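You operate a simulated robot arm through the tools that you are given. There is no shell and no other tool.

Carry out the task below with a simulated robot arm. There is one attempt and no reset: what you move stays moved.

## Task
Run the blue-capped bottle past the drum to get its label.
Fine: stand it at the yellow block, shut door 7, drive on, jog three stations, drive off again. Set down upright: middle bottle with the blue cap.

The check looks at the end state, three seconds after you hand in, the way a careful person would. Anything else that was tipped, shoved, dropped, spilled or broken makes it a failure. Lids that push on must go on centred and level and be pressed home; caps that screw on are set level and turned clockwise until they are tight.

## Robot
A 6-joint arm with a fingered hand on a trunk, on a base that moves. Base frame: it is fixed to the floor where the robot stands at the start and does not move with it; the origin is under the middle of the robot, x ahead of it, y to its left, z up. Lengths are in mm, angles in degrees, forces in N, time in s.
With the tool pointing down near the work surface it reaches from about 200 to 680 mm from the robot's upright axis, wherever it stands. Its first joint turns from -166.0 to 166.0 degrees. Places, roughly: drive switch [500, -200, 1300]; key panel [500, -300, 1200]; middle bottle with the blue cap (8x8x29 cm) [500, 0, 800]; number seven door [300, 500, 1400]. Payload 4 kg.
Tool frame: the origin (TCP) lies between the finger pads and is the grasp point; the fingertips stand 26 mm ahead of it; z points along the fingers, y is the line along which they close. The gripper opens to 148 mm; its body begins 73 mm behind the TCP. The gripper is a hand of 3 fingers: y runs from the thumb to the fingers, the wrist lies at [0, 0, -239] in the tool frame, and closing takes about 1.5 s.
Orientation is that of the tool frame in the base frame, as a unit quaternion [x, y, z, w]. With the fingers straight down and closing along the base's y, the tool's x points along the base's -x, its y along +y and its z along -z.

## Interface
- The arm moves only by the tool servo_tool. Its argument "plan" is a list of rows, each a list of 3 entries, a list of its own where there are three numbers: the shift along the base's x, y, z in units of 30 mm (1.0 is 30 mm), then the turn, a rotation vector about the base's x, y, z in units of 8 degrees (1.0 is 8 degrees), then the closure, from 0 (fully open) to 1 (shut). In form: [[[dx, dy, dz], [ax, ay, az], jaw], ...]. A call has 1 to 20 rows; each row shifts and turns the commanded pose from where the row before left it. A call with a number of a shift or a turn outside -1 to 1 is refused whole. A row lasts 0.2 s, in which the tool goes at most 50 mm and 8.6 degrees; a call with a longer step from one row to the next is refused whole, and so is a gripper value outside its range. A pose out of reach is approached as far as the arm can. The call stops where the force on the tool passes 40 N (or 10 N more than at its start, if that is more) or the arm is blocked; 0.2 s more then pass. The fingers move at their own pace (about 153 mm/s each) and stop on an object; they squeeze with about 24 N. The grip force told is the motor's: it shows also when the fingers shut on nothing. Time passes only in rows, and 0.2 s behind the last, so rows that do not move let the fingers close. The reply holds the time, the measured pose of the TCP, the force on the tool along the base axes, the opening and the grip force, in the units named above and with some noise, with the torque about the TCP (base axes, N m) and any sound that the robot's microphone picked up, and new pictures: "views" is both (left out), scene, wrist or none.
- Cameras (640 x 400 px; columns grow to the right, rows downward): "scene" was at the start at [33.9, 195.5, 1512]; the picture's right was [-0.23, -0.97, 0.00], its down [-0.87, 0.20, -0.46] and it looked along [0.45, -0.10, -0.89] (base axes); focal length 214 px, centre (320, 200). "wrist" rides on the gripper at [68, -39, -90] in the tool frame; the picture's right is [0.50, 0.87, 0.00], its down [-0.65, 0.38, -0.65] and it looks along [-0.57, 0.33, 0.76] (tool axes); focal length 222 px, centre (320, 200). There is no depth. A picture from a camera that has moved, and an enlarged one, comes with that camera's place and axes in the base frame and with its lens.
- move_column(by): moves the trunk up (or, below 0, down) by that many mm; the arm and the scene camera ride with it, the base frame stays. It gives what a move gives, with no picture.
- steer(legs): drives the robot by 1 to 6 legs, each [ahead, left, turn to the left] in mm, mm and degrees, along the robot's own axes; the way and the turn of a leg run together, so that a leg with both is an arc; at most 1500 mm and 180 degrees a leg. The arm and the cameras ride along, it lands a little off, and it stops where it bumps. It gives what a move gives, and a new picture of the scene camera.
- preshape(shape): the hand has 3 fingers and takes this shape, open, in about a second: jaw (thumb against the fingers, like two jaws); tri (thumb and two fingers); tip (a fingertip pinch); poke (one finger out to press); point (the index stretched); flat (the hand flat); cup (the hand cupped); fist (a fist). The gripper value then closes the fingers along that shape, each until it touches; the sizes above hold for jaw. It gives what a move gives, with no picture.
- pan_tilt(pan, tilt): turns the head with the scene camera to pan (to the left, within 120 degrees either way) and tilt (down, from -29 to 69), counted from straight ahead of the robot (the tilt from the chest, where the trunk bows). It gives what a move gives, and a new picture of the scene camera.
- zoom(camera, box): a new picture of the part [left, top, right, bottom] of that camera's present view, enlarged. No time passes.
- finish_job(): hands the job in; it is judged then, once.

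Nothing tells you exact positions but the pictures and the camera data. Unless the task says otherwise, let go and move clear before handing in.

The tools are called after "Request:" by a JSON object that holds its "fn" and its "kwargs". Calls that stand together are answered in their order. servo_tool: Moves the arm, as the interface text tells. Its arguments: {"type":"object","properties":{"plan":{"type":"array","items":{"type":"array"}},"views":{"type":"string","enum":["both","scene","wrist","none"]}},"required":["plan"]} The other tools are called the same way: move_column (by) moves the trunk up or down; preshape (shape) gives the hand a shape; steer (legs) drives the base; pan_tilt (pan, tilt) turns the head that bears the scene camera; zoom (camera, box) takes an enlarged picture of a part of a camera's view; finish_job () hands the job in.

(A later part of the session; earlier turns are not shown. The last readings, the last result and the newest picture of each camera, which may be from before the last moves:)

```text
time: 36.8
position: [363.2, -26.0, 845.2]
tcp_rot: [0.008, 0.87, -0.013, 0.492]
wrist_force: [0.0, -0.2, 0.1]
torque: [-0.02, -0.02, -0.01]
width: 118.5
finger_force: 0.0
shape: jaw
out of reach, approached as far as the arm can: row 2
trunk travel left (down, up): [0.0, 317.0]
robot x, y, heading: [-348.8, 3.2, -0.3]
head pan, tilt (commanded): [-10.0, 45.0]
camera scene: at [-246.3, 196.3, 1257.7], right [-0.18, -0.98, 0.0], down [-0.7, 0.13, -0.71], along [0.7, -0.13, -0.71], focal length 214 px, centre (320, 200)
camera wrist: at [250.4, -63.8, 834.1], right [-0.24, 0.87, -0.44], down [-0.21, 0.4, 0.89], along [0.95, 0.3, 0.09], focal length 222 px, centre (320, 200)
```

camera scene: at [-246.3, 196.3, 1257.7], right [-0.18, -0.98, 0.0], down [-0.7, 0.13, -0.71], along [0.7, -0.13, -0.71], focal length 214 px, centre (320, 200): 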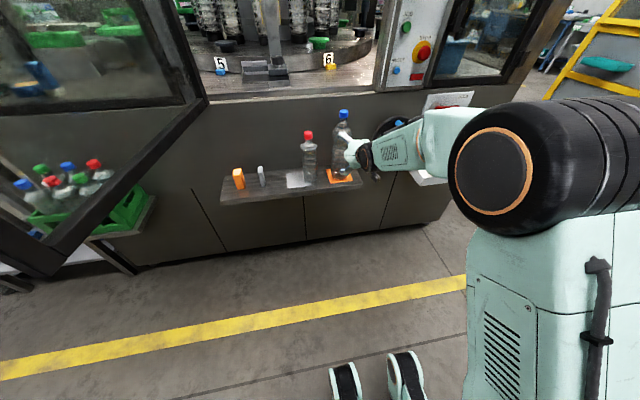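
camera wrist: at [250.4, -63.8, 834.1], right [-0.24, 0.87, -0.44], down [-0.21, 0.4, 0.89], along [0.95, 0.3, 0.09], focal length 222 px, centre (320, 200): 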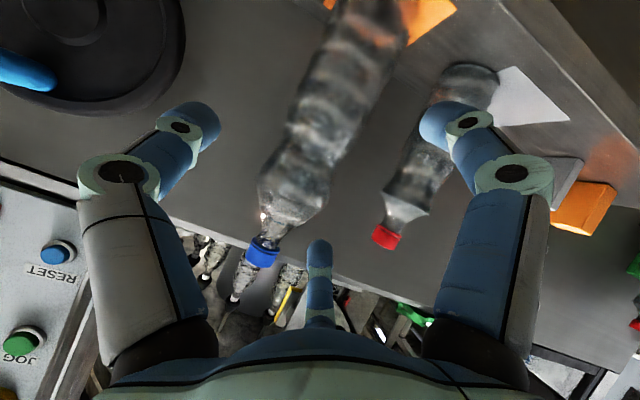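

Pitch is now about 31°. I'll trim the orientation, narrow the opening to about 105 mm, and descend to the bottle's waist height (z≈800) while still in front of it.

Request:
{"fn": "servo_tool", "kwargs": {"plan": [[[0, 0.15, -0.5], [0.1, -0.38, 0.195], 0.29], [[0, 0, -0.5], [0, 0, 0], 0.29], [[0, 0, -0.5], [0, 0, 0], 0.29], [[0.5, 0, 0], [0, 0, 0], 0.29], [[0.5, 0, 0], [0, 0, 0], 0.29], [[0, 0, 0], [0, 0, 0], 0.29]]}}

Request:
{"fn": "zoom", "kwargs": {"camera": "scene", "box": [260, 80, 440, 220]}}

```text
time: 38.2
position: [390.7, -21.7, 800.9]
tcp_rot: [-0.001, 0.858, 0.001, 0.514]
wrist_force: [0.5, -0.1, 0.0]
torque: [0.0, -0.03, 0.02]
width: 105.4
finger_force: 0.0
shape: jaw
trunk travel left (down, up): [0.0, 317.0]
robot x, y, heading: [-352.2, -0.3, -0.2]
head pan, tilt (commanded): [-10.0, 45.0]
camera scene: at [-246.3, 196.3, 1257.7], right [-0.18, -0.98, 0.0], down [-0.7, 0.13, -0.71], along [0.7, -0.13, -0.71], focal length 214 px, centre (320, 200)
camera wrist: at [281.6, -61.8, 783.1], right [-0.24, 0.87, -0.44], down [-0.27, 0.38, 0.89], along [0.93, 0.33, 0.14], focal length 222 px, centre (320, 200)
```

scene: 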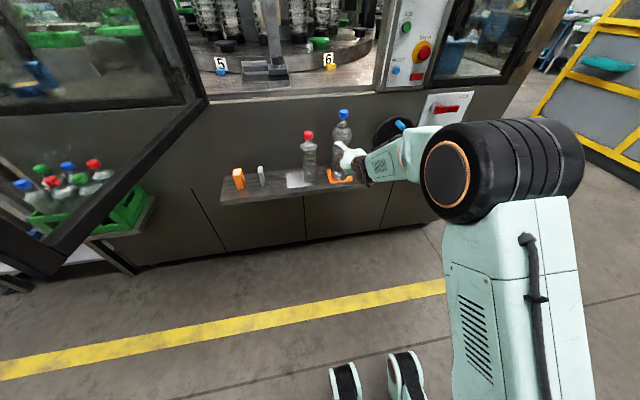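
wrist: 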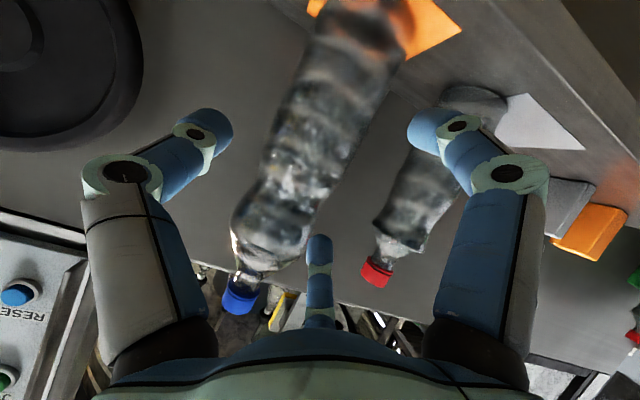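

```text
2.86 times, centred on (350, 150) of scene
camera zoom: at [-246.3, 196.3, 1257.7], right [-0.18, -0.98, 0.0], down [-0.7, 0.13, -0.71], along [0.7, -0.13, -0.71], focal length 613 px, centre (234, 343)
```

zoom: 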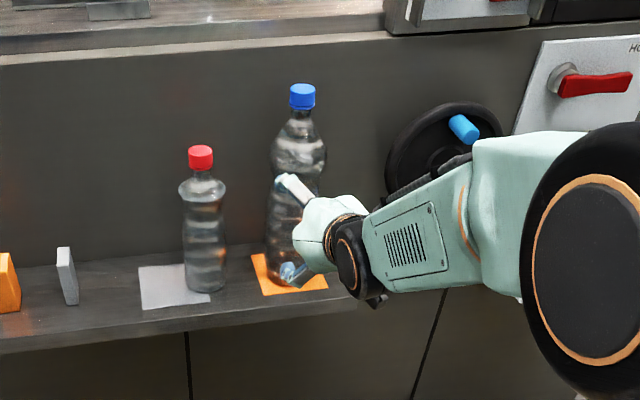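

Aligned: the bottle axis is at y≈-21.5, matching the hand. I'll advance 55 mm so the fingertips begin to straddle it, then check.

Request:
{"fn": "servo_tool", "kwargs": {"plan": [[[0.6, 0, 0], [0, 0, 0], 0.29], [[0.6, 0, 0], [0, 0, 0], 0.29], [[0.6, 0, 0], [0, 0, 0], 0.29], [[0, 0, 0], [0, 0, 0], 0.29]]}}

Request:
{"fn": "zoom", "kwargs": {"camera": "scene", "box": [260, 80, 440, 220]}}

```text
time: 39.2
position: [446.5, -20.8, 800.6]
tcp_rot: [0.0, 0.857, 0.0, 0.515]
wrist_force: [-0.7, 2.1, -0.6]
torque: [-0.07, 0.01, 0.06]
width: 105.1
finger_force: 0.1
shape: jaw
trunk travel left (down, up): [0.0, 317.0]
robot x, y, heading: [-351.7, -3.5, -0.4]
head pan, tilt (commanded): [-10.0, 45.0]
camera scene: at [-246.3, 196.5, 1257.7], right [-0.18, -0.98, 0.0], down [-0.7, 0.13, -0.71], along [0.7, -0.13, -0.71], focal length 214 px, centre (320, 200)
camera wrist: at [336.2, -61.2, 782.7], right [-0.24, 0.87, -0.44], down [-0.27, 0.38, 0.89], along [0.93, 0.33, 0.14], focal length 222 px, centre (320, 200)
```

scene: 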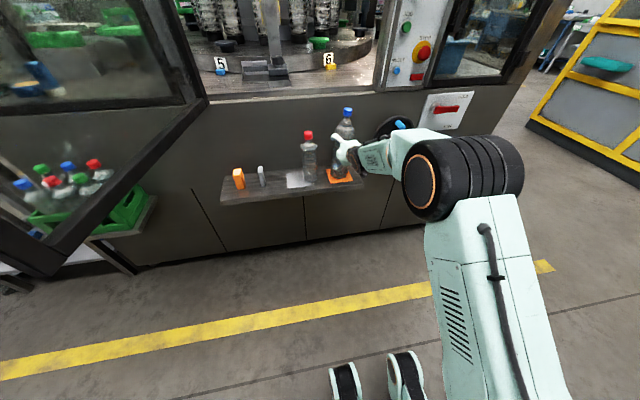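
wrist: 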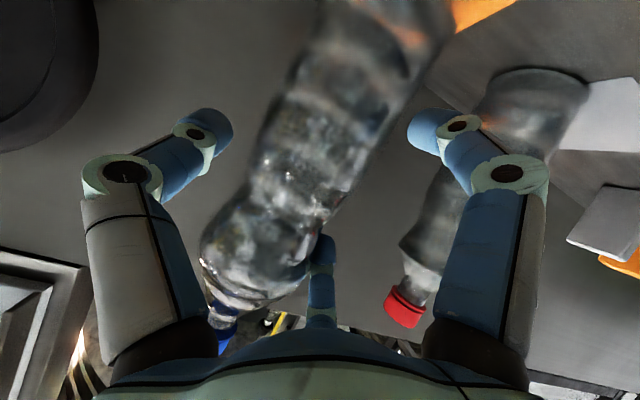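

```text
2.86 times, centred on (350, 150) of scene
camera zoom: at [-246.3, 196.5, 1257.7], right [-0.18, -0.98, 0.0], down [-0.7, 0.13, -0.71], along [0.7, -0.13, -0.71], focal length 613 px, centre (234, 343)
```

zoom: 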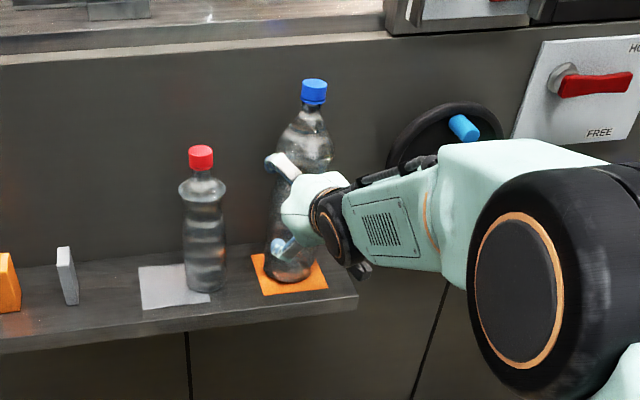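

The bottle's cap shifted right by roughly 15 mm: the inward-bent left fingertips are touching and leaning it slightly. I'll open the fingers wide (moving the contact away so it rocks back), and re-check.

Request:
{"fn": "servo_tool", "kwargs": {"plan": [[[0, 0, 0], [0, 0, 0], 0.22], [[0, 0, 0], [0, 0, 0], 0.15], [[0, 0, 0], [0, 0, 0], 0.08], [[0, 0, 0], [0, 0, 0], 0.08], [[0, 0, 0], [0, 0, 0], 0.08]]}}

Request:
{"fn": "zoom", "kwargs": {"camera": "scene", "box": [260, 80, 440, 220]}}

```text
time: 40.4
position: [447.2, -22.2, 799.9]
tcp_rot: [0.001, 0.857, 0.0, 0.515]
wrist_force: [0.6, 1.4, -0.9]
torque: [-0.05, -0.03, 0.08]
width: 136.1
finger_force: 0.1
shape: jaw
trunk travel left (down, up): [0.0, 317.0]
robot x, y, heading: [-351.4, -0.8, -0.3]
head pan, tilt (commanded): [-10.0, 45.0]
camera scene: at [-246.3, 196.4, 1257.7], right [-0.18, -0.98, 0.0], down [-0.7, 0.13, -0.71], along [0.7, -0.13, -0.71], focal length 214 px, centre (320, 200)
camera wrist: at [336.0, -61.4, 782.9], right [-0.24, 0.87, -0.44], down [-0.27, 0.38, 0.89], along [0.93, 0.33, 0.14], focal length 222 px, centre (320, 200)
```

scene: 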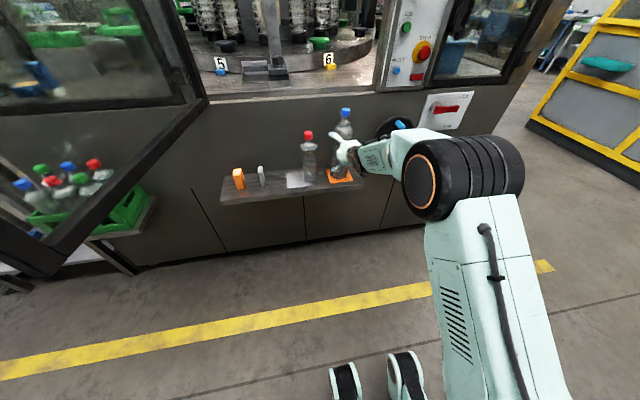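
wrist: 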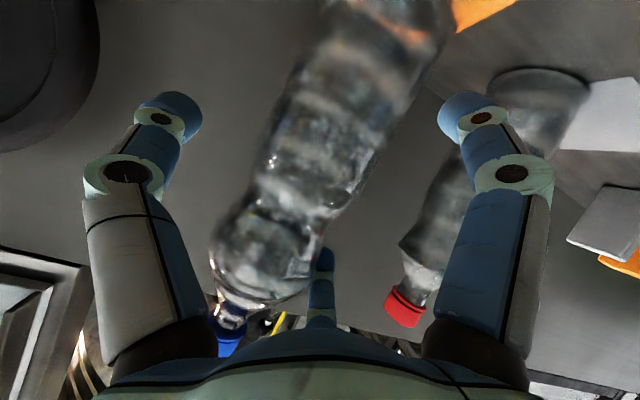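

```text
2.86 times, centred on (350, 150) of scene
camera zoom: at [-246.3, 196.4, 1257.7], right [-0.18, -0.98, 0.0], down [-0.7, 0.13, -0.71], along [0.7, -0.13, -0.71], focal length 613 px, centre (234, 343)
```

zoom: 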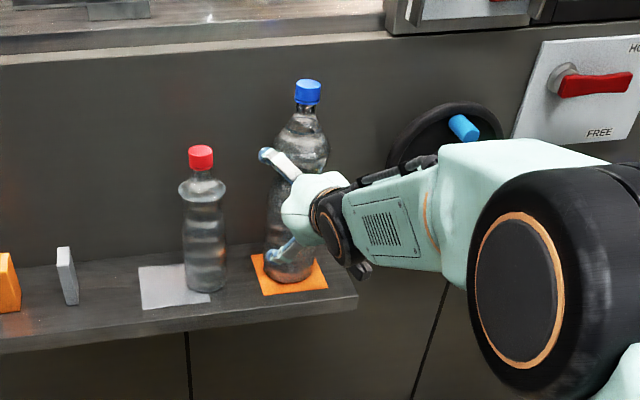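

Reading the finger geometry in the wrist view, the three fingers close radially, so the gap for an upright bottle is centred about 20 mm toward the thumb side. I'll open fully and shift the hand left (+y) about 18 mm so the bottle rocks back upright and is centred.

Request:
{"fn": "servo_tool", "kwargs": {"plan": [[[0, 0.2, 0], [0, 0, 0], 0.0], [[0, 0.2, 0], [0, 0, 0], 0.0], [[0, 0.2, 0], [0, 0, 0], 0.0], [[0, 0, 0], [0, 0, 0], 0.0], [[0, 0, 0], [0, 0, 0], 0.0]]}}

Request:
{"fn": "zoom", "kwargs": {"camera": "scene", "box": [260, 80, 440, 220]}}

```text
time: 41.6
position: [446.0, -4.7, 800.8]
tcp_rot: [-0.001, 0.857, 0.001, 0.515]
wrist_force: [0.2, -0.1, -0.3]
torque: [-0.02, 0.01, 0.01]
width: 148.0
finger_force: 0.0
shape: jaw
trunk travel left (down, up): [0.0, 317.0]
robot x, y, heading: [-352.4, -2.6, -0.0]
head pan, tilt (commanded): [-10.0, 45.0]
camera scene: at [-246.3, 196.3, 1257.7], right [-0.18, -0.98, 0.0], down [-0.7, 0.13, -0.71], along [0.7, -0.13, -0.71], focal length 214 px, centre (320, 200)
camera wrist: at [336.6, -44.4, 782.7], right [-0.24, 0.87, -0.44], down [-0.27, 0.38, 0.89], along [0.93, 0.33, 0.14], focal length 222 px, centre (320, 200)
```

scene: 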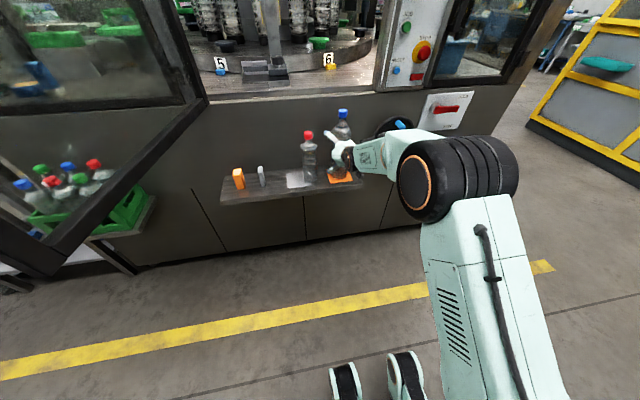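
wrist: 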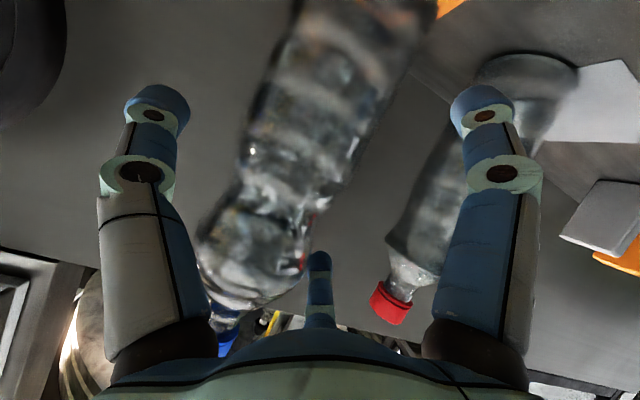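

```text
2.86 times, centred on (350, 150) of scene
camera zoom: at [-246.3, 196.3, 1257.7], right [-0.18, -0.98, 0.0], down [-0.7, 0.13, -0.71], along [0.7, -0.13, -0.71], focal length 613 px, centre (234, 343)
```

zoom: 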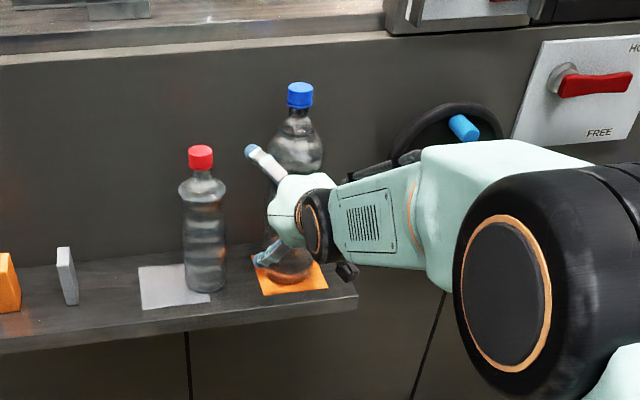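

The bottle is upright again with no contact force. I'll advance 32 mm to bring the grasp point to the bottle axis.

Request:
{"fn": "servo_tool", "kwargs": {"plan": [[[0.4, 0.07, 0], [0, 0, 0], 0.0], [[0.35, 0, 0], [0, 0, 0], 0.0], [[0.35, 0, 0], [0, 0, 0], 0.0], [[0, 0, 0], [0, 0, 0], 0.0]]}}

Request:
{"fn": "zoom", "kwargs": {"camera": "scene", "box": [260, 80, 440, 220]}}

```text
time: 42.6
position: [480.4, -2.7, 799.4]
tcp_rot: [0.0, 0.857, 0.0, 0.516]
wrist_force: [0.6, -0.3, 0.3]
torque: [-0.01, 0.0, -0.01]
width: 147.9
finger_force: 0.0
shape: jaw
trunk travel left (down, up): [0.0, 317.0]
robot x, y, heading: [-348.3, 4.2, -0.2]
head pan, tilt (commanded): [-10.0, 45.0]
camera scene: at [-246.3, 196.3, 1257.7], right [-0.18, -0.98, 0.0], down [-0.7, 0.13, -0.71], along [0.7, -0.13, -0.71], focal length 214 px, centre (320, 200)
camera wrist: at [370.1, -42.6, 782.5], right [-0.24, 0.87, -0.44], down [-0.27, 0.38, 0.89], along [0.93, 0.33, 0.14], focal length 222 px, centre (320, 200)
```

scene: 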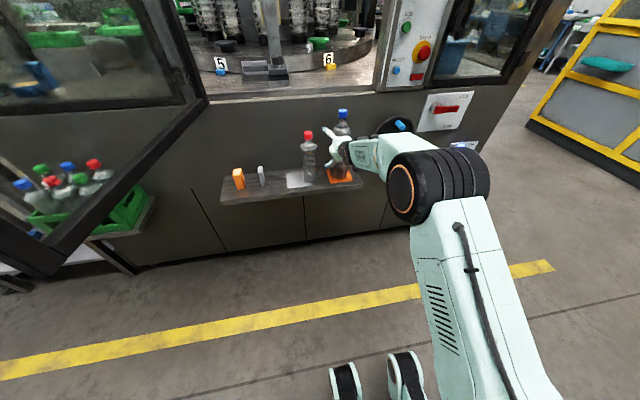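
wrist: 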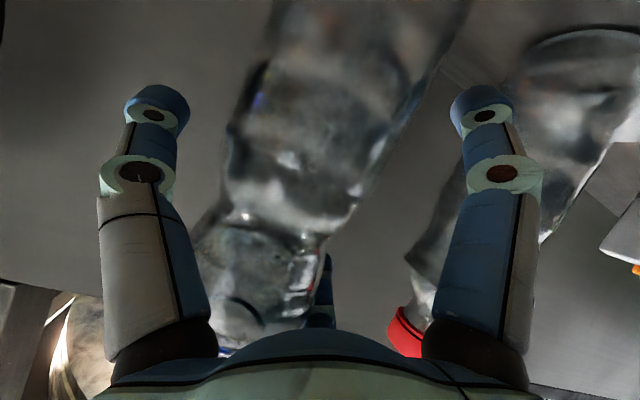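

```text
2.86 times, centred on (350, 150) of scene
camera zoom: at [-246.3, 196.3, 1257.7], right [-0.18, -0.98, 0.0], down [-0.7, 0.13, -0.71], along [0.7, -0.13, -0.71], focal length 613 px, centre (234, 343)
```

zoom: 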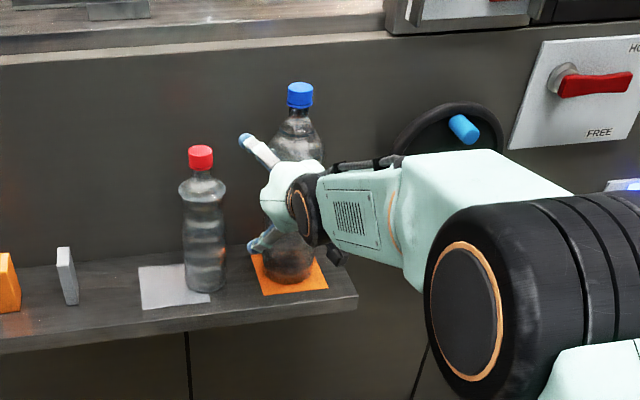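

The bottle is between the thumb and the two fingers without contact. Now I close the hand on it.

Request:
{"fn": "servo_tool", "kwargs": {"plan": [[[0, 0, 0], [0, 0, 0], 0.15], [[0, 0, 0], [0, 0, 0], 0.3], [[0, 0, 0], [0, 0, 0], 0.5], [[0, 0, 0], [0, 0, 0], 0.8], [[0, 0, 0], [0, 0, 0], 1.0], [[0, 0, 0], [0, 0, 0], 1.0], [[0, 0, 0], [0, 0, 0], 1.0], [[0, 0, 0], [0, 0, 0], 1.0]]}}

Request:
{"fn": "zoom", "kwargs": {"camera": "scene", "box": [260, 80, 440, 220]}}

```text
time: 44.4
position: [480.1, -2.1, 801.1]
tcp_rot: [0.0, 0.857, 0.0, 0.516]
wrist_force: [1.6, 0.3, 3.0]
torque: [-0.4, 0.0, 0.04]
width: 77.2
finger_force: 24.1
shape: jaw
trunk travel left (down, up): [0.0, 317.0]
robot x, y, heading: [-352.3, -0.5, -0.5]
head pan, tilt (commanded): [-10.0, 45.0]
camera scene: at [-246.5, 196.3, 1257.8], right [-0.18, -0.98, 0.0], down [-0.7, 0.13, -0.71], along [0.7, -0.13, -0.71], focal length 214 px, centre (320, 200)
camera wrist: at [370.0, -42.4, 782.9], right [-0.24, 0.87, -0.44], down [-0.27, 0.38, 0.89], along [0.93, 0.33, 0.14], focal length 222 px, centre (320, 200)
```

scene: 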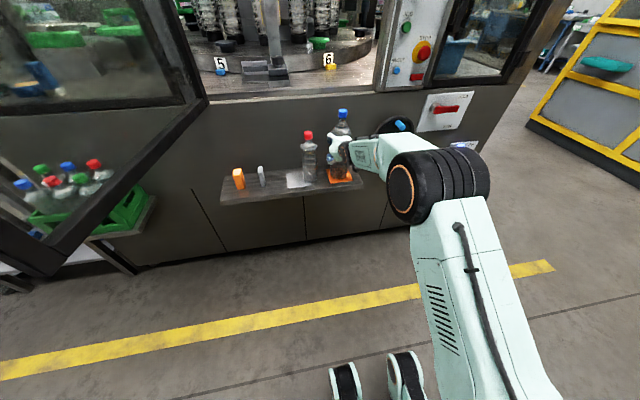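
wrist: 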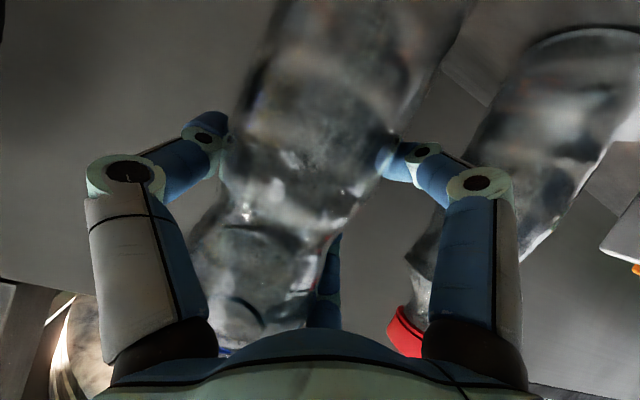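

```text
2.86 times, centred on (350, 150) of scene
camera zoom: at [-246.5, 196.3, 1257.8], right [-0.18, -0.98, 0.0], down [-0.7, 0.13, -0.71], along [0.7, -0.13, -0.71], focal length 613 px, centre (234, 343)
```

zoom: 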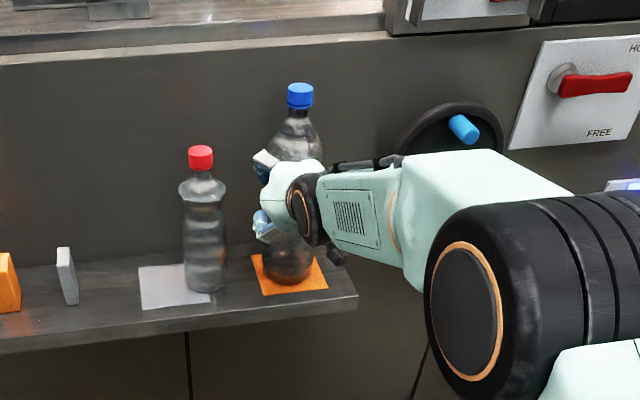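

The grip holds at 77 mm width with 24 N, and the bottle is still upright. I'll lift a few centimetres and check that it holds without tilting.

Request:
{"fn": "servo_tool", "kwargs": {"plan": [[[0, 0, 0.3], [0, 0, 0], 1.0], [[0, 0, 0.4], [0, 0, 0], 1.0], [[0, 0, 0.5], [0, 0, 0], 1.0], [[0, 0, 0.8], [0, 0, 0], 1.0], [[0, 0, 0], [0, 0, 0], 1.0]]}}

Request:
{"fn": "zoom", "kwargs": {"camera": "scene", "box": [260, 60, 440, 200]}}

```text
time: 45.6
position: [480.3, -2.5, 858.9]
tcp_rot: [0.0, 0.858, 0.001, 0.514]
wrist_force: [-0.3, 0.5, -10.3]
torque: [0.14, 0.05, -0.02]
width: 77.2
finger_force: 23.8
shape: jaw
trunk travel left (down, up): [0.0, 317.0]
robot x, y, heading: [-352.4, -0.4, -0.5]
head pan, tilt (commanded): [-10.0, 45.0]
camera scene: at [-245.1, 196.2, 1257.6], right [-0.18, -0.98, 0.0], down [-0.7, 0.13, -0.71], along [0.7, -0.13, -0.71], focal length 214 px, centre (320, 200)
camera wrist: at [370.0, -42.5, 841.7], right [-0.24, 0.87, -0.44], down [-0.27, 0.38, 0.89], along [0.93, 0.33, 0.14], focal length 222 px, centre (320, 200)
```

scene: 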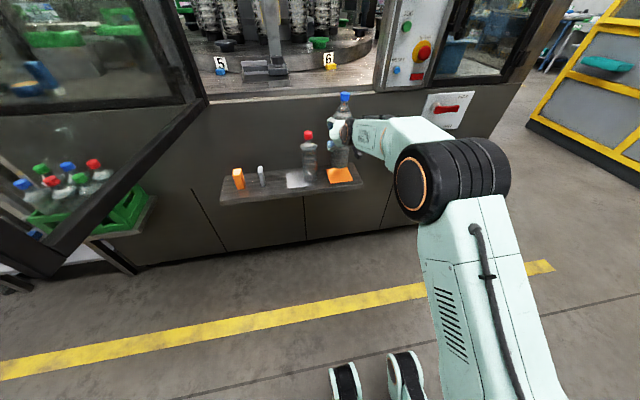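
wrist: 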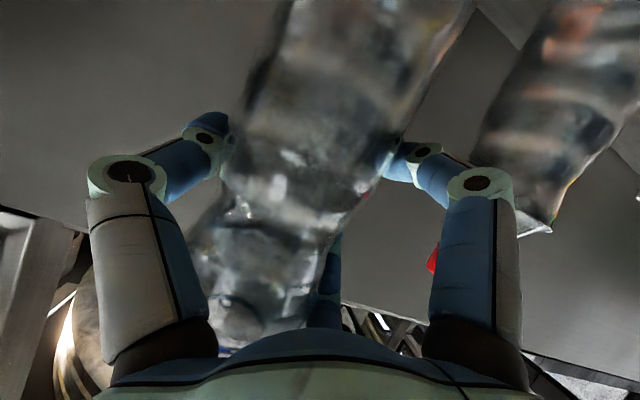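

```text
2.86 times, centred on (350, 130) of scene
camera zoom: at [-245.1, 196.2, 1257.6], right [-0.18, -0.98, 0.0], down [-0.7, 0.13, -0.71], along [0.7, -0.13, -0.71], focal length 613 px, centre (234, 400)
```

zoom: 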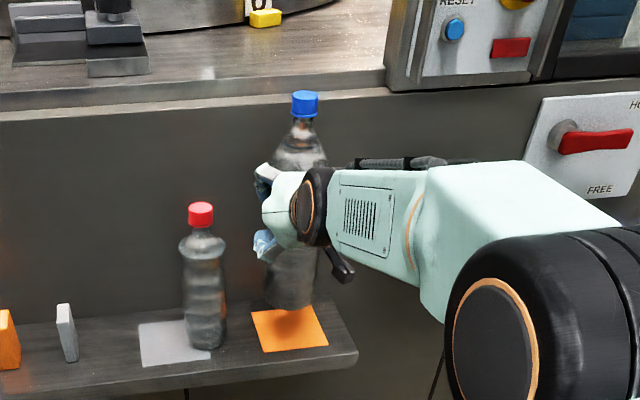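

The bottle is held (about 10 N, ~1 kg) and upright, and the red bottle is undisturbed. I'll retract it from the shelf and raise the trunk fully.

Request:
{"fn": "servo_tool", "kwargs": {"plan": [[[0, 0, 0.8], [0, 0, 0], 1.0], [[-0.6, 0, 0.3], [0, 0, 0], 1.0], [[-0.8, 0, 0], [0, 0, 0], 1.0], [[-0.8, 0, 0], [0, 0, 0], 1.0], [[0, 0, 0], [0, 0, 0], 1.0]], "views": "scene"}}

Request:
{"fn": "move_column", "kwargs": {"by": 316}}

Request:
{"fn": "pan_tilt", "kwargs": {"pan": -5, "tilt": 35}}

```text
time: 46.8
position: [414.1, -2.2, 892.8]
tcp_rot: [0.0, 0.858, -0.001, 0.514]
wrist_force: [-0.3, 0.6, -10.5]
torque: [0.17, 0.0, -0.01]
width: 76.8
finger_force: 24.1
shape: jaw
trunk travel left (down, up): [0.0, 317.0]
robot x, y, heading: [-349.7, 3.7, -0.6]
head pan, tilt (commanded): [-10.0, 45.0]
camera scene: at [-245.1, 196.2, 1257.6], right [-0.18, -0.98, 0.0], down [-0.7, 0.13, -0.71], along [0.7, -0.13, -0.71], focal length 214 px, centre (320, 200)
```

scene: 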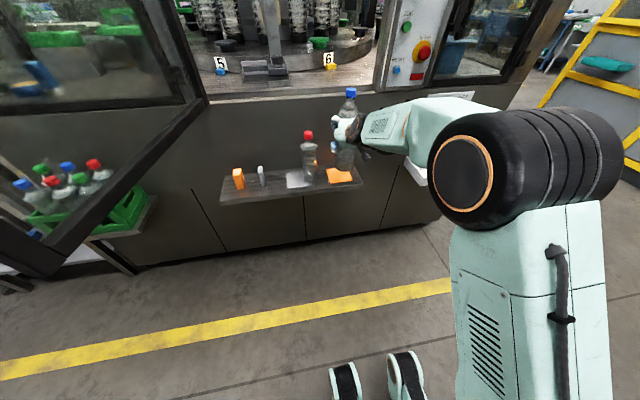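

```text
time: 49.9
position: [425.1, -2.8, 1250.1]
tcp_rot: [0.0, 0.845, 0.0, 0.535]
wrist_force: [0.4, 0.2, -10.6]
torque: [0.16, 0.07, 0.01]
width: 76.8
finger_force: 24.3
shape: jaw
trunk travel left (down, up): [-316.0, 1.0]
robot x, y, heading: [-351.5, 2.3, -0.1]
head pan, tilt (commanded): [-10.0, 45.0]
```

```text
time: 50.6
position: [426.7, -3.2, 1249.3]
tcp_rot: [0.0, 0.845, -0.001, 0.535]
wrist_force: [0.1, 0.9, -11.2]
torque: [0.14, 0.07, -0.02]
width: 76.8
finger_force: 24.0
shape: jaw
trunk travel left (down, up): [-316.0, 1.0]
robot x, y, heading: [-350.6, 1.5, -0.6]
head pan, tilt (commanded): [-5.0, 35.0]
camera scene: at [-293.6, 202.9, 1591.5], right [-0.09, -1.0, 0.0], down [-0.57, 0.05, -0.82], along [0.81, -0.08, -0.57], focal length 214 px, centre (320, 200)
```

scene: 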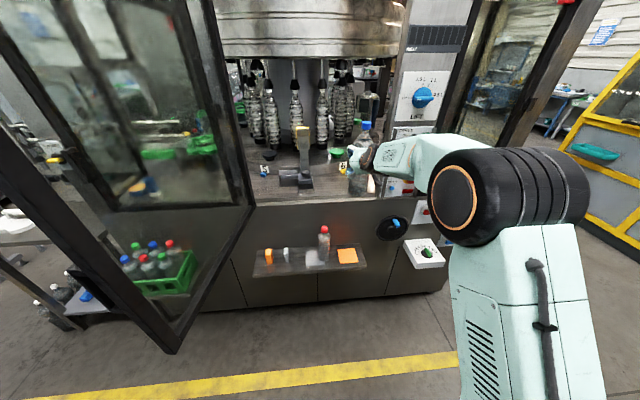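

The bottle is up at about z=1107 base; raising the trunk pitched the hand by about 2.7°, which I'll correct. I'll shift the base left 90 mm (to keep the elbow clear of the panel), then move the arm back to the pad's line and raise a little.

Request:
{"fn": "steer", "kwargs": {"legs": [[0, 90, 0]]}}

Request:
{"fn": "servo_tool", "kwargs": {"plan": [[[0, -0.8, 0.3], [0, 0.112, 0], 1.0], [[0, -0.8, 0.3], [0, 0.112, 0], 1.0], [[0, -0.8, 0.3], [0, 0.112, 0], 1.0], [[0, -0.4, 0.3], [0, 0, 0], 1.0], [[0, 0, 0], [0, 0, 0], 1.0]]}}

```text
time: 52.1
position: [426.8, 87.7, 1248.8]
tcp_rot: [0.0, 0.844, -0.001, 0.536]
wrist_force: [0.0, 0.7, -10.3]
torque: [0.15, 0.04, -0.05]
width: 76.7
finger_force: 23.9
shape: jaw
trunk travel left (down, up): [-316.0, 1.0]
robot x, y, heading: [-350.4, 92.9, -0.3]
head pan, tilt (commanded): [-5.0, 35.0]
camera scene: at [-293.3, 293.6, 1591.5], right [-0.09, -1.0, 0.0], down [-0.57, 0.05, -0.82], along [0.82, -0.07, -0.57], focal length 214 px, centre (320, 200)
```

scene: 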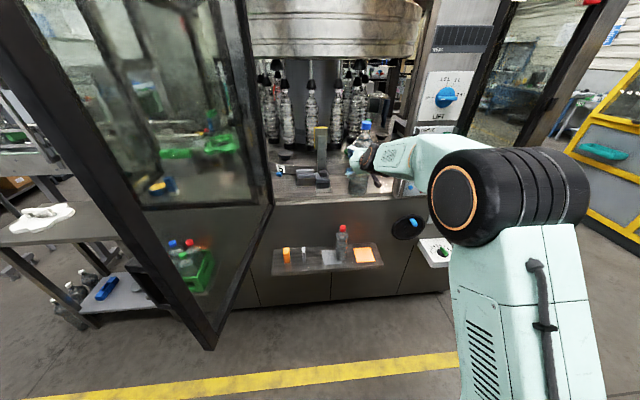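

```text
time: 53.3
position: [427.1, 4.1, 1285.1]
tcp_rot: [0.0, 0.857, -0.001, 0.515]
wrist_force: [-0.6, 0.2, -10.1]
torque: [0.16, 0.02, -0.01]
width: 76.5
finger_force: 23.7
shape: jaw
trunk travel left (down, up): [-316.0, 1.0]
robot x, y, heading: [-349.6, 91.1, -0.5]
head pan, tilt (commanded): [-5.0, 35.0]
camera scene: at [-293.2, 293.3, 1591.5], right [-0.09, -1.0, 0.0], down [-0.57, 0.05, -0.82], along [0.82, -0.07, -0.57], focal length 214 px, centre (320, 200)
camera wrist: at [316.6, -35.5, 1267.1], right [-0.23, 0.87, -0.44], down [-0.27, 0.38, 0.89], along [0.93, 0.33, 0.14], focal length 222 px, centre (320, 200)
```

scene: 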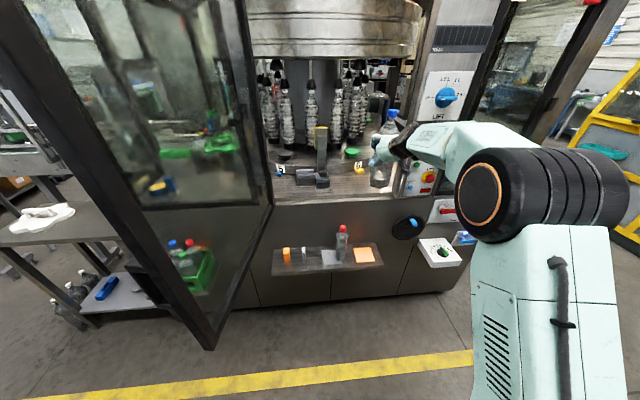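
wrist: 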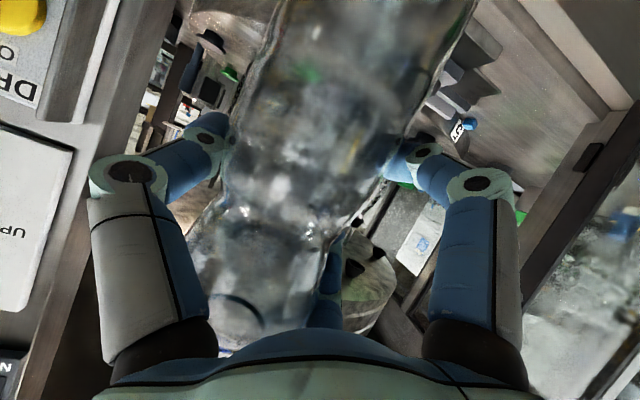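

The bottle is upright again at (≈431, -15), base around z=1142. Now I drive ahead 330 mm to bring it over the deck, then check.

Request:
{"fn": "steer", "kwargs": {"legs": [[330, 0, 0]]}}

Request:
{"fn": "pan_tilt", "kwargs": {"pan": -5, "tilt": 25}}

Request:
{"fn": "zoom", "kwargs": {"camera": "scene", "box": [240, 80, 480, 240]}}

```text
time: 55.5
position: [756.0, -7.5, 1285.1]
tcp_rot: [0.005, 0.857, -0.003, 0.515]
wrist_force: [1.3, -0.1, -9.9]
torque: [0.16, 0.04, -0.01]
width: 76.8
finger_force: 24.0
shape: jaw
trunk travel left (down, up): [-316.0, 1.0]
robot x, y, heading: [-18.5, 86.0, -0.9]
head pan, tilt (commanded): [-5.0, 35.0]
camera scene: at [39.3, 289.2, 1591.4], right [-0.1, -0.99, 0.0], down [-0.57, 0.06, -0.82], along [0.81, -0.08, -0.57], focal length 214 px, centre (320, 200)
```

scene: 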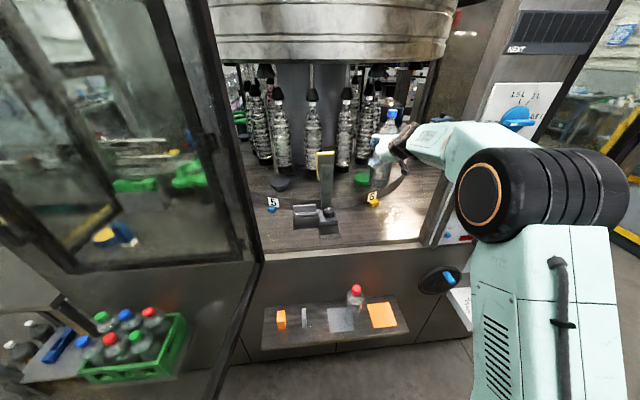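

```text
time: 56.2
position: [755.3, -6.8, 1284.6]
tcp_rot: [0.004, 0.857, -0.002, 0.515]
wrist_force: [0.3, -0.7, -9.7]
torque: [0.15, 0.04, 0.0]
width: 76.6
finger_force: 24.1
shape: jaw
trunk travel left (down, up): [-316.0, 1.0]
robot x, y, heading: [-20.7, 92.4, -1.0]
head pan, tilt (commanded): [-5.0, 25.0]
camera scene: at [43.3, 288.8, 1607.3], right [-0.1, -0.99, 0.0], down [-0.42, 0.04, -0.91], along [0.9, -0.09, -0.42], focal length 214 px, centre (320, 200)
```

scene: 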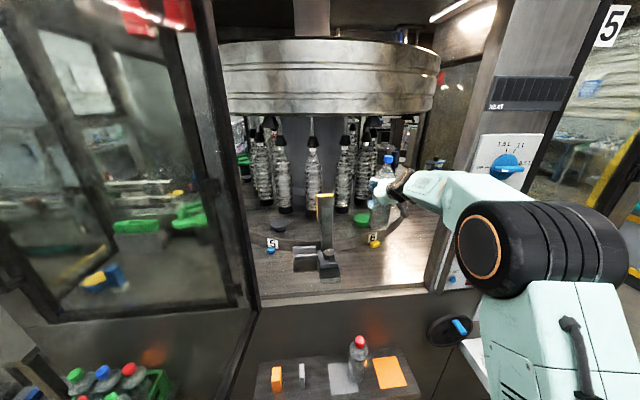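

```text
2.50 times, centred on (360, 160) of scene
camera zoom: at [43.3, 288.8, 1607.3], right [-0.1, -0.99, 0.0], down [-0.42, 0.04, -0.91], along [0.9, -0.09, -0.42], focal length 536 px, centre (220, 300)
```

zoom: 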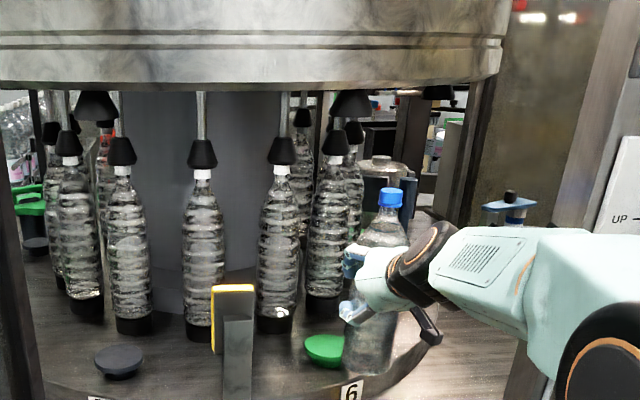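

The bottle's cap measures at (760, -27, 1430), matching my hand-to-bottle offset, and bell 6 above the pad confirms the pad at (924, -14.5). I'll drive 115 mm further, then finish with the arm.

Request:
{"fn": "steer", "kwargs": {"legs": [[115, 0, 0.5]]}}

Request:
{"fn": "zoom", "kwargs": {"camera": "scene", "box": [260, 80, 500, 240]}}

```text
time: 57.4
position: [871.2, -1.8, 1283.7]
tcp_rot: [0.002, 0.857, -0.001, 0.516]
wrist_force: [-0.1, -0.7, -10.4]
torque: [0.16, 0.0, -0.01]
width: 76.4
finger_force: 23.9
shape: jaw
trunk travel left (down, up): [-316.0, 1.0]
robot x, y, heading: [93.9, 84.3, -0.3]
head pan, tilt (commanded): [-5.0, 25.0]
camera scene: at [156.2, 288.2, 1607.1], right [-0.09, -1.0, 0.0], down [-0.42, 0.04, -0.91], along [0.9, -0.08, -0.42], focal length 214 px, centre (320, 200)
```

scene: 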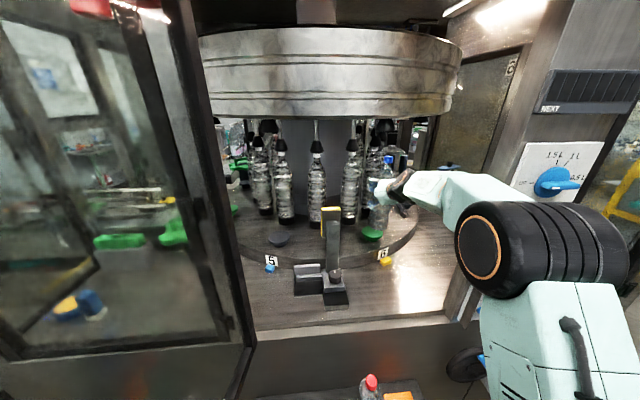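

```text
2.50 times, centred on (380, 160) of scene
camera zoom: at [156.2, 288.2, 1607.1], right [-0.09, -1.0, 0.0], down [-0.42, 0.04, -0.91], along [0.9, -0.08, -0.42], focal length 536 px, centre (170, 300)
```

zoom: 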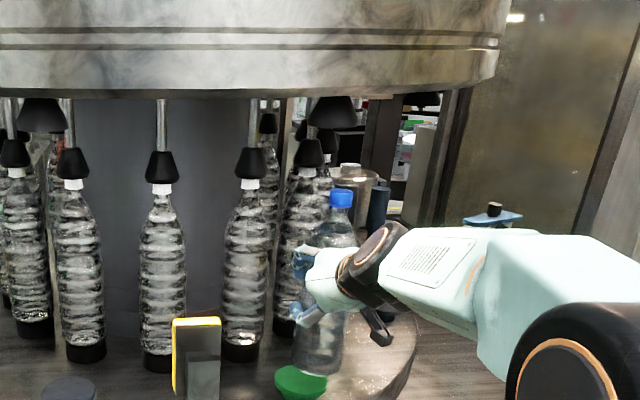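

The bottle hangs just short of pad 6, with the pad centre projecting where I predicted. I'll move it over the pad (+49 x, +7 y) while still high and verify the alignment.

Request:
{"fn": "servo_tool", "kwargs": {"plan": [[[0.55, 0.08, 0], [0, 0, 0], 1.0], [[0.55, 0.08, 0], [0, 0, 0], 1.0], [[0.53, 0.08, 0], [0, 0, 0], 1.0], [[0, 0, 0], [0, 0, 0], 1.0]]}}

Request:
{"fn": "zoom", "kwargs": {"camera": "scene", "box": [300, 130, 460, 250]}}

```text
time: 58.4
position: [920.0, 5.9, 1284.3]
tcp_rot: [0.001, 0.857, 0.0, 0.515]
wrist_force: [0.4, -0.3, -10.2]
torque: [0.11, 0.03, -0.01]
width: 76.6
finger_force: 24.4
shape: jaw
trunk travel left (down, up): [-316.0, 1.0]
robot x, y, heading: [93.6, 85.2, -0.2]
head pan, tilt (commanded): [-5.0, 25.0]
camera scene: at [155.9, 288.2, 1607.3], right [-0.09, -1.0, 0.0], down [-0.42, 0.04, -0.91], along [0.9, -0.08, -0.42], focal length 214 px, centre (320, 200)
camera wrist: at [810.3, -33.8, 1266.6], right [-0.23, 0.87, -0.44], down [-0.27, 0.38, 0.89], along [0.93, 0.33, 0.14], focal length 222 px, centre (320, 200)
```

scene: 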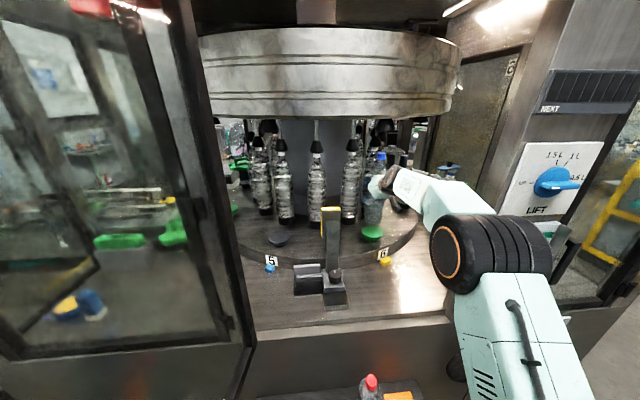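
wrist: 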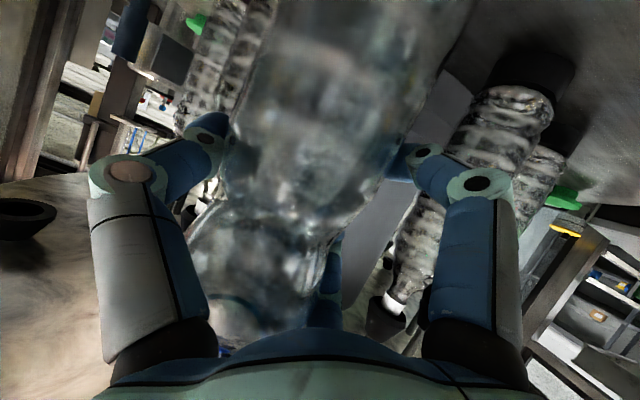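

```text
3.33 times, centred on (380, 190) of scene
camera zoom: at [155.9, 288.2, 1607.3], right [-0.09, -1.0, 0.0], down [-0.42, 0.04, -0.91], along [0.9, -0.08, -0.42], focal length 715 px, centre (120, 233)
```

zoom: 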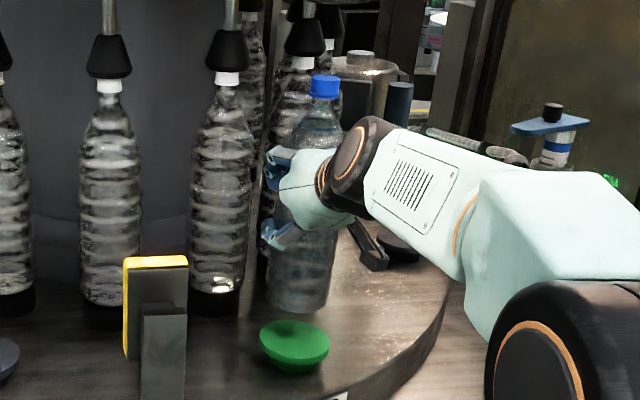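

The bottle is over the pad; left-right alignment is within a couple of millimetres. I'll zoom tighter to verify the fore-aft alignment before lowering.

Request:
{"fn": "zoom", "kwargs": {"camera": "scene", "box": [345, 195, 405, 250]}}

Request:
{"fn": "zoom", "kwargs": {"camera": "scene", "box": [345, 140, 405, 195]}}

```text
7.27 times, centred on (375, 222) of scene
camera zoom: at [155.9, 288.2, 1607.3], right [-0.09, -1.0, 0.0], down [-0.42, 0.04, -0.91], along [0.9, -0.08, -0.42], focal length 1560 px, centre (-80, 36)
```

zoom: 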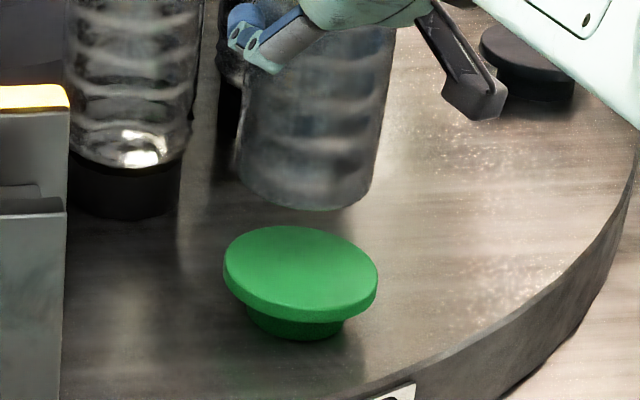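

```text
7.27 times, centred on (375, 168) of scene
camera zoom: at [155.9, 288.2, 1607.3], right [-0.09, -1.0, 0.0], down [-0.42, 0.04, -0.91], along [0.9, -0.08, -0.42], focal length 1560 px, centre (-80, 436)
```

zoom: 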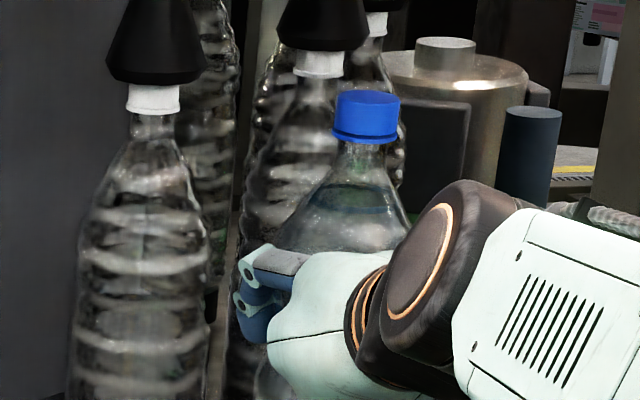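

Bottle base centre and pad centre agree to about 3 mm, and the bottle is upright. I'll lower 48 mm, then creep down watching the force.

Request:
{"fn": "servo_tool", "kwargs": {"plan": [[[0, -0.05, -0.5], [0, 0, 0], 1.0], [[0, 0, -0.5], [0, 0, 0], 1.0], [[0, 0, -0.4], [0, 0, 0], 1.0], [[0, 0, -0.2], [0, 0, 0], 1.0], [[0, 0, 0], [0, 0, 0], 1.0]], "views": "scene"}}

Request:
{"fn": "zoom", "kwargs": {"camera": "scene", "box": [345, 195, 405, 250]}}

```text
time: 59.6
position: [920.6, 3.9, 1235.7]
tcp_rot: [0.001, 0.857, -0.001, 0.516]
wrist_force: [1.0, 0.1, -9.7]
torque: [0.14, 0.07, 0.02]
width: 76.5
finger_force: 24.1
shape: jaw
trunk travel left (down, up): [-316.0, 1.0]
robot x, y, heading: [96.4, 88.4, -0.4]
head pan, tilt (commanded): [-5.0, 25.0]
camera scene: at [156.3, 288.2, 1607.3], right [-0.09, -1.0, 0.0], down [-0.42, 0.04, -0.91], along [0.9, -0.08, -0.42], focal length 214 px, centre (320, 200)
```

scene: 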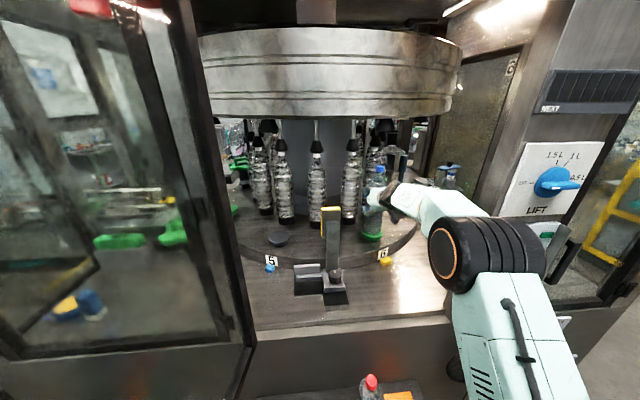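

```text
7.27 times, centred on (375, 222) of scene
camera zoom: at [156.3, 288.2, 1607.3], right [-0.09, -1.0, 0.0], down [-0.42, 0.04, -0.91], along [0.9, -0.08, -0.42], focal length 1560 px, centre (-80, 36)
```

zoom: 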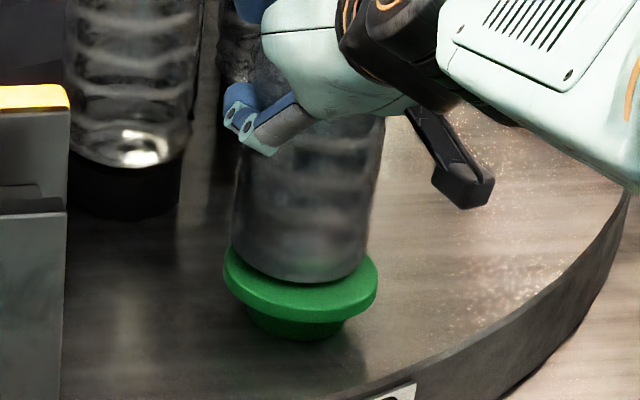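

Nicely centred laterally and about 8 mm above the pad; I'll nudge 3 mm forward and creep down in small steps watching the force.

Request:
{"fn": "servo_tool", "kwargs": {"plan": [[[0.1, 0, -0.07], [0, 0, 0], 1.0], [[0, 0, -0.07], [0, 0, 0], 1.0], [[0, 0, 0], [0, 0, 0], 1.0]], "views": "none"}}

Request:
{"fn": "servo_tool", "kwargs": {"plan": [[[0, 0, -0.07], [0, 0, 0], 1.0], [[0, 0, 0], [0, 0, 0], 1.0]], "views": "none"}}

Request:
{"fn": "servo_tool", "kwargs": {"plan": [[[0, 0, -0.05], [0, 0, 0], 1.0], [[0, 0, 0], [0, 0, 0], 1.0]], "views": "scene"}}

Request:
{"fn": "zoom", "kwargs": {"camera": "scene", "box": [345, 195, 405, 250]}}

```text
time: 60.4
position: [922.2, 3.7, 1232.3]
tcp_rot: [0.002, 0.857, -0.001, 0.516]
wrist_force: [-0.2, 0.1, -6.8]
torque: [0.04, 0.0, 0.03]
width: 76.6
finger_force: 23.8
shape: jaw
trunk travel left (down, up): [-316.0, 1.0]
robot x, y, heading: [92.7, 87.0, -0.3]
head pan, tilt (commanded): [-5.0, 25.0]
```

```text
time: 61.0
position: [923.6, 4.8, 1232.4]
tcp_rot: [0.0, 0.856, 0.0, 0.517]
wrist_force: [2.2, -0.5, 1.7]
torque: [-0.21, 0.01, 0.08]
width: 76.5
finger_force: 23.9
shape: jaw
trunk travel left (down, up): [-316.0, 1.0]
robot x, y, heading: [95.5, 88.1, -0.3]
head pan, tilt (commanded): [-5.0, 25.0]
```

```text
time: 61.6
position: [922.7, 5.0, 1232.4]
tcp_rot: [0.0, 0.856, -0.001, 0.517]
wrist_force: [5.1, -1.7, 9.8]
torque: [-0.49, -0.03, 0.18]
width: 76.3
finger_force: 23.8
shape: jaw
trunk travel left (down, up): [-316.0, 1.0]
robot x, y, heading: [89.8, 88.7, -0.2]
head pan, tilt (commanded): [-5.0, 25.0]
camera scene: at [154.5, 288.4, 1607.5], right [-0.09, -1.0, 0.0], down [-0.42, 0.04, -0.91], along [0.9, -0.08, -0.42], focal length 214 px, centre (320, 200)
```

scene: 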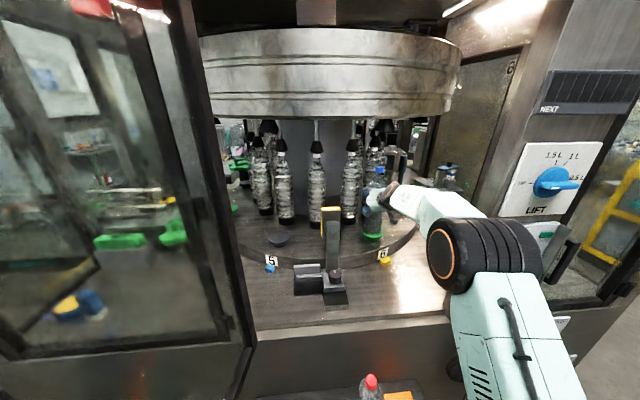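

```text
7.27 times, centred on (375, 222) of scene
camera zoom: at [154.5, 288.4, 1607.5], right [-0.09, -1.0, 0.0], down [-0.42, 0.04, -0.91], along [0.9, -0.08, -0.42], focal length 1560 px, centre (-80, 36)
```

zoom: 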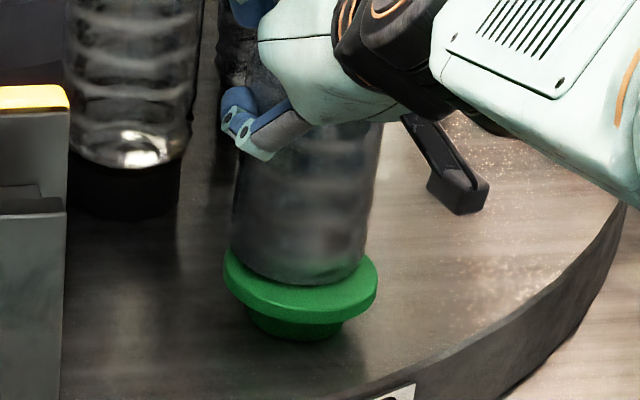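

The bottle is standing on the pad (force went from -10 to +10 N). I'll relax the downward push slightly and then open the hand.

Request:
{"fn": "servo_tool", "kwargs": {"plan": [[[0, 0, 0.06], [0, 0, 0], 1.0], [[0, 0, 0], [0, 0, 0], 1.0]], "views": "none"}}

Request:
{"fn": "servo_tool", "kwargs": {"plan": [[[0, 0, 0], [0, 0, 0], 0.42], [[0, 0, 0], [0, 0, 0], 0.36], [[0, 0, 0], [0, 0, 0], 0.3], [[0, 0, 0], [0, 0, 0], 0.2], [[0, 0, 0], [0, 0, 0], 0.1], [[0, 0, 0], [0, 0, 0], 0.0], [[0, 0, 0], [0, 0, 0], 0.0], [[0, 0, 0], [0, 0, 0], 0.0]]}}

Request:
{"fn": "zoom", "kwargs": {"camera": "scene", "box": [330, 140, 430, 250]}}

```text
time: 62.2
position: [922.5, 3.9, 1232.5]
tcp_rot: [0.001, 0.856, -0.001, 0.516]
wrist_force: [4.6, -2.2, 8.2]
torque: [-0.51, -0.06, 0.16]
width: 76.7
finger_force: 24.1
shape: jaw
trunk travel left (down, up): [-316.0, 1.0]
robot x, y, heading: [95.9, 89.6, -0.3]
head pan, tilt (commanded): [-5.0, 25.0]
```

```text
time: 64.0
position: [921.9, 4.4, 1232.9]
tcp_rot: [0.001, 0.857, -0.001, 0.516]
wrist_force: [-0.3, 1.0, -0.6]
torque: [0.03, 0.01, -0.02]
width: 147.7
finger_force: 0.0
shape: jaw
trunk travel left (down, up): [-316.0, 1.0]
robot x, y, heading: [95.5, 85.2, -0.4]
head pan, tilt (commanded): [-5.0, 25.0]
camera scene: at [154.9, 288.4, 1607.3], right [-0.09, -1.0, 0.0], down [-0.42, 0.04, -0.91], along [0.9, -0.08, -0.42], focal length 214 px, centre (320, 200)
camera wrist: at [812.5, -35.1, 1213.3], right [-0.23, 0.87, -0.44], down [-0.27, 0.38, 0.89], along [0.93, 0.33, 0.15], focal length 222 px, centre (320, 200)
```

scene: 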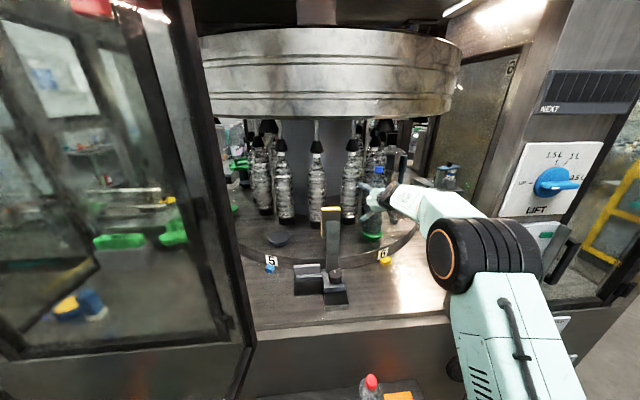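
wrist: 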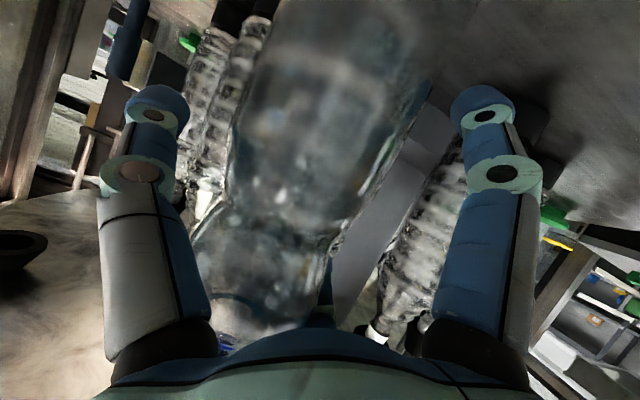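

```text
3.64 times, centred on (380, 195) of scene
camera zoom: at [154.9, 288.4, 1607.3], right [-0.09, -1.0, 0.0], down [-0.42, 0.04, -0.91], along [0.9, -0.08, -0.42], focal length 780 px, centre (102, 218)
```

zoom: 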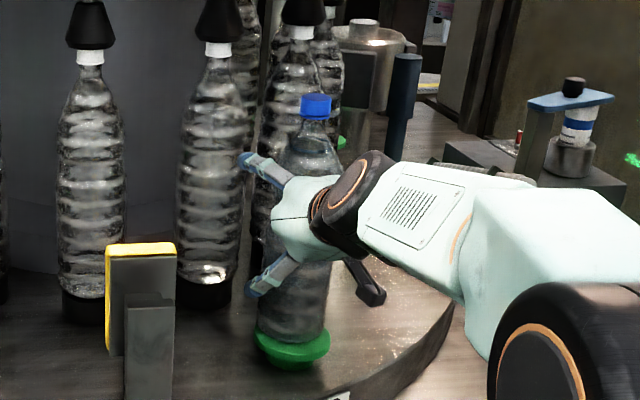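

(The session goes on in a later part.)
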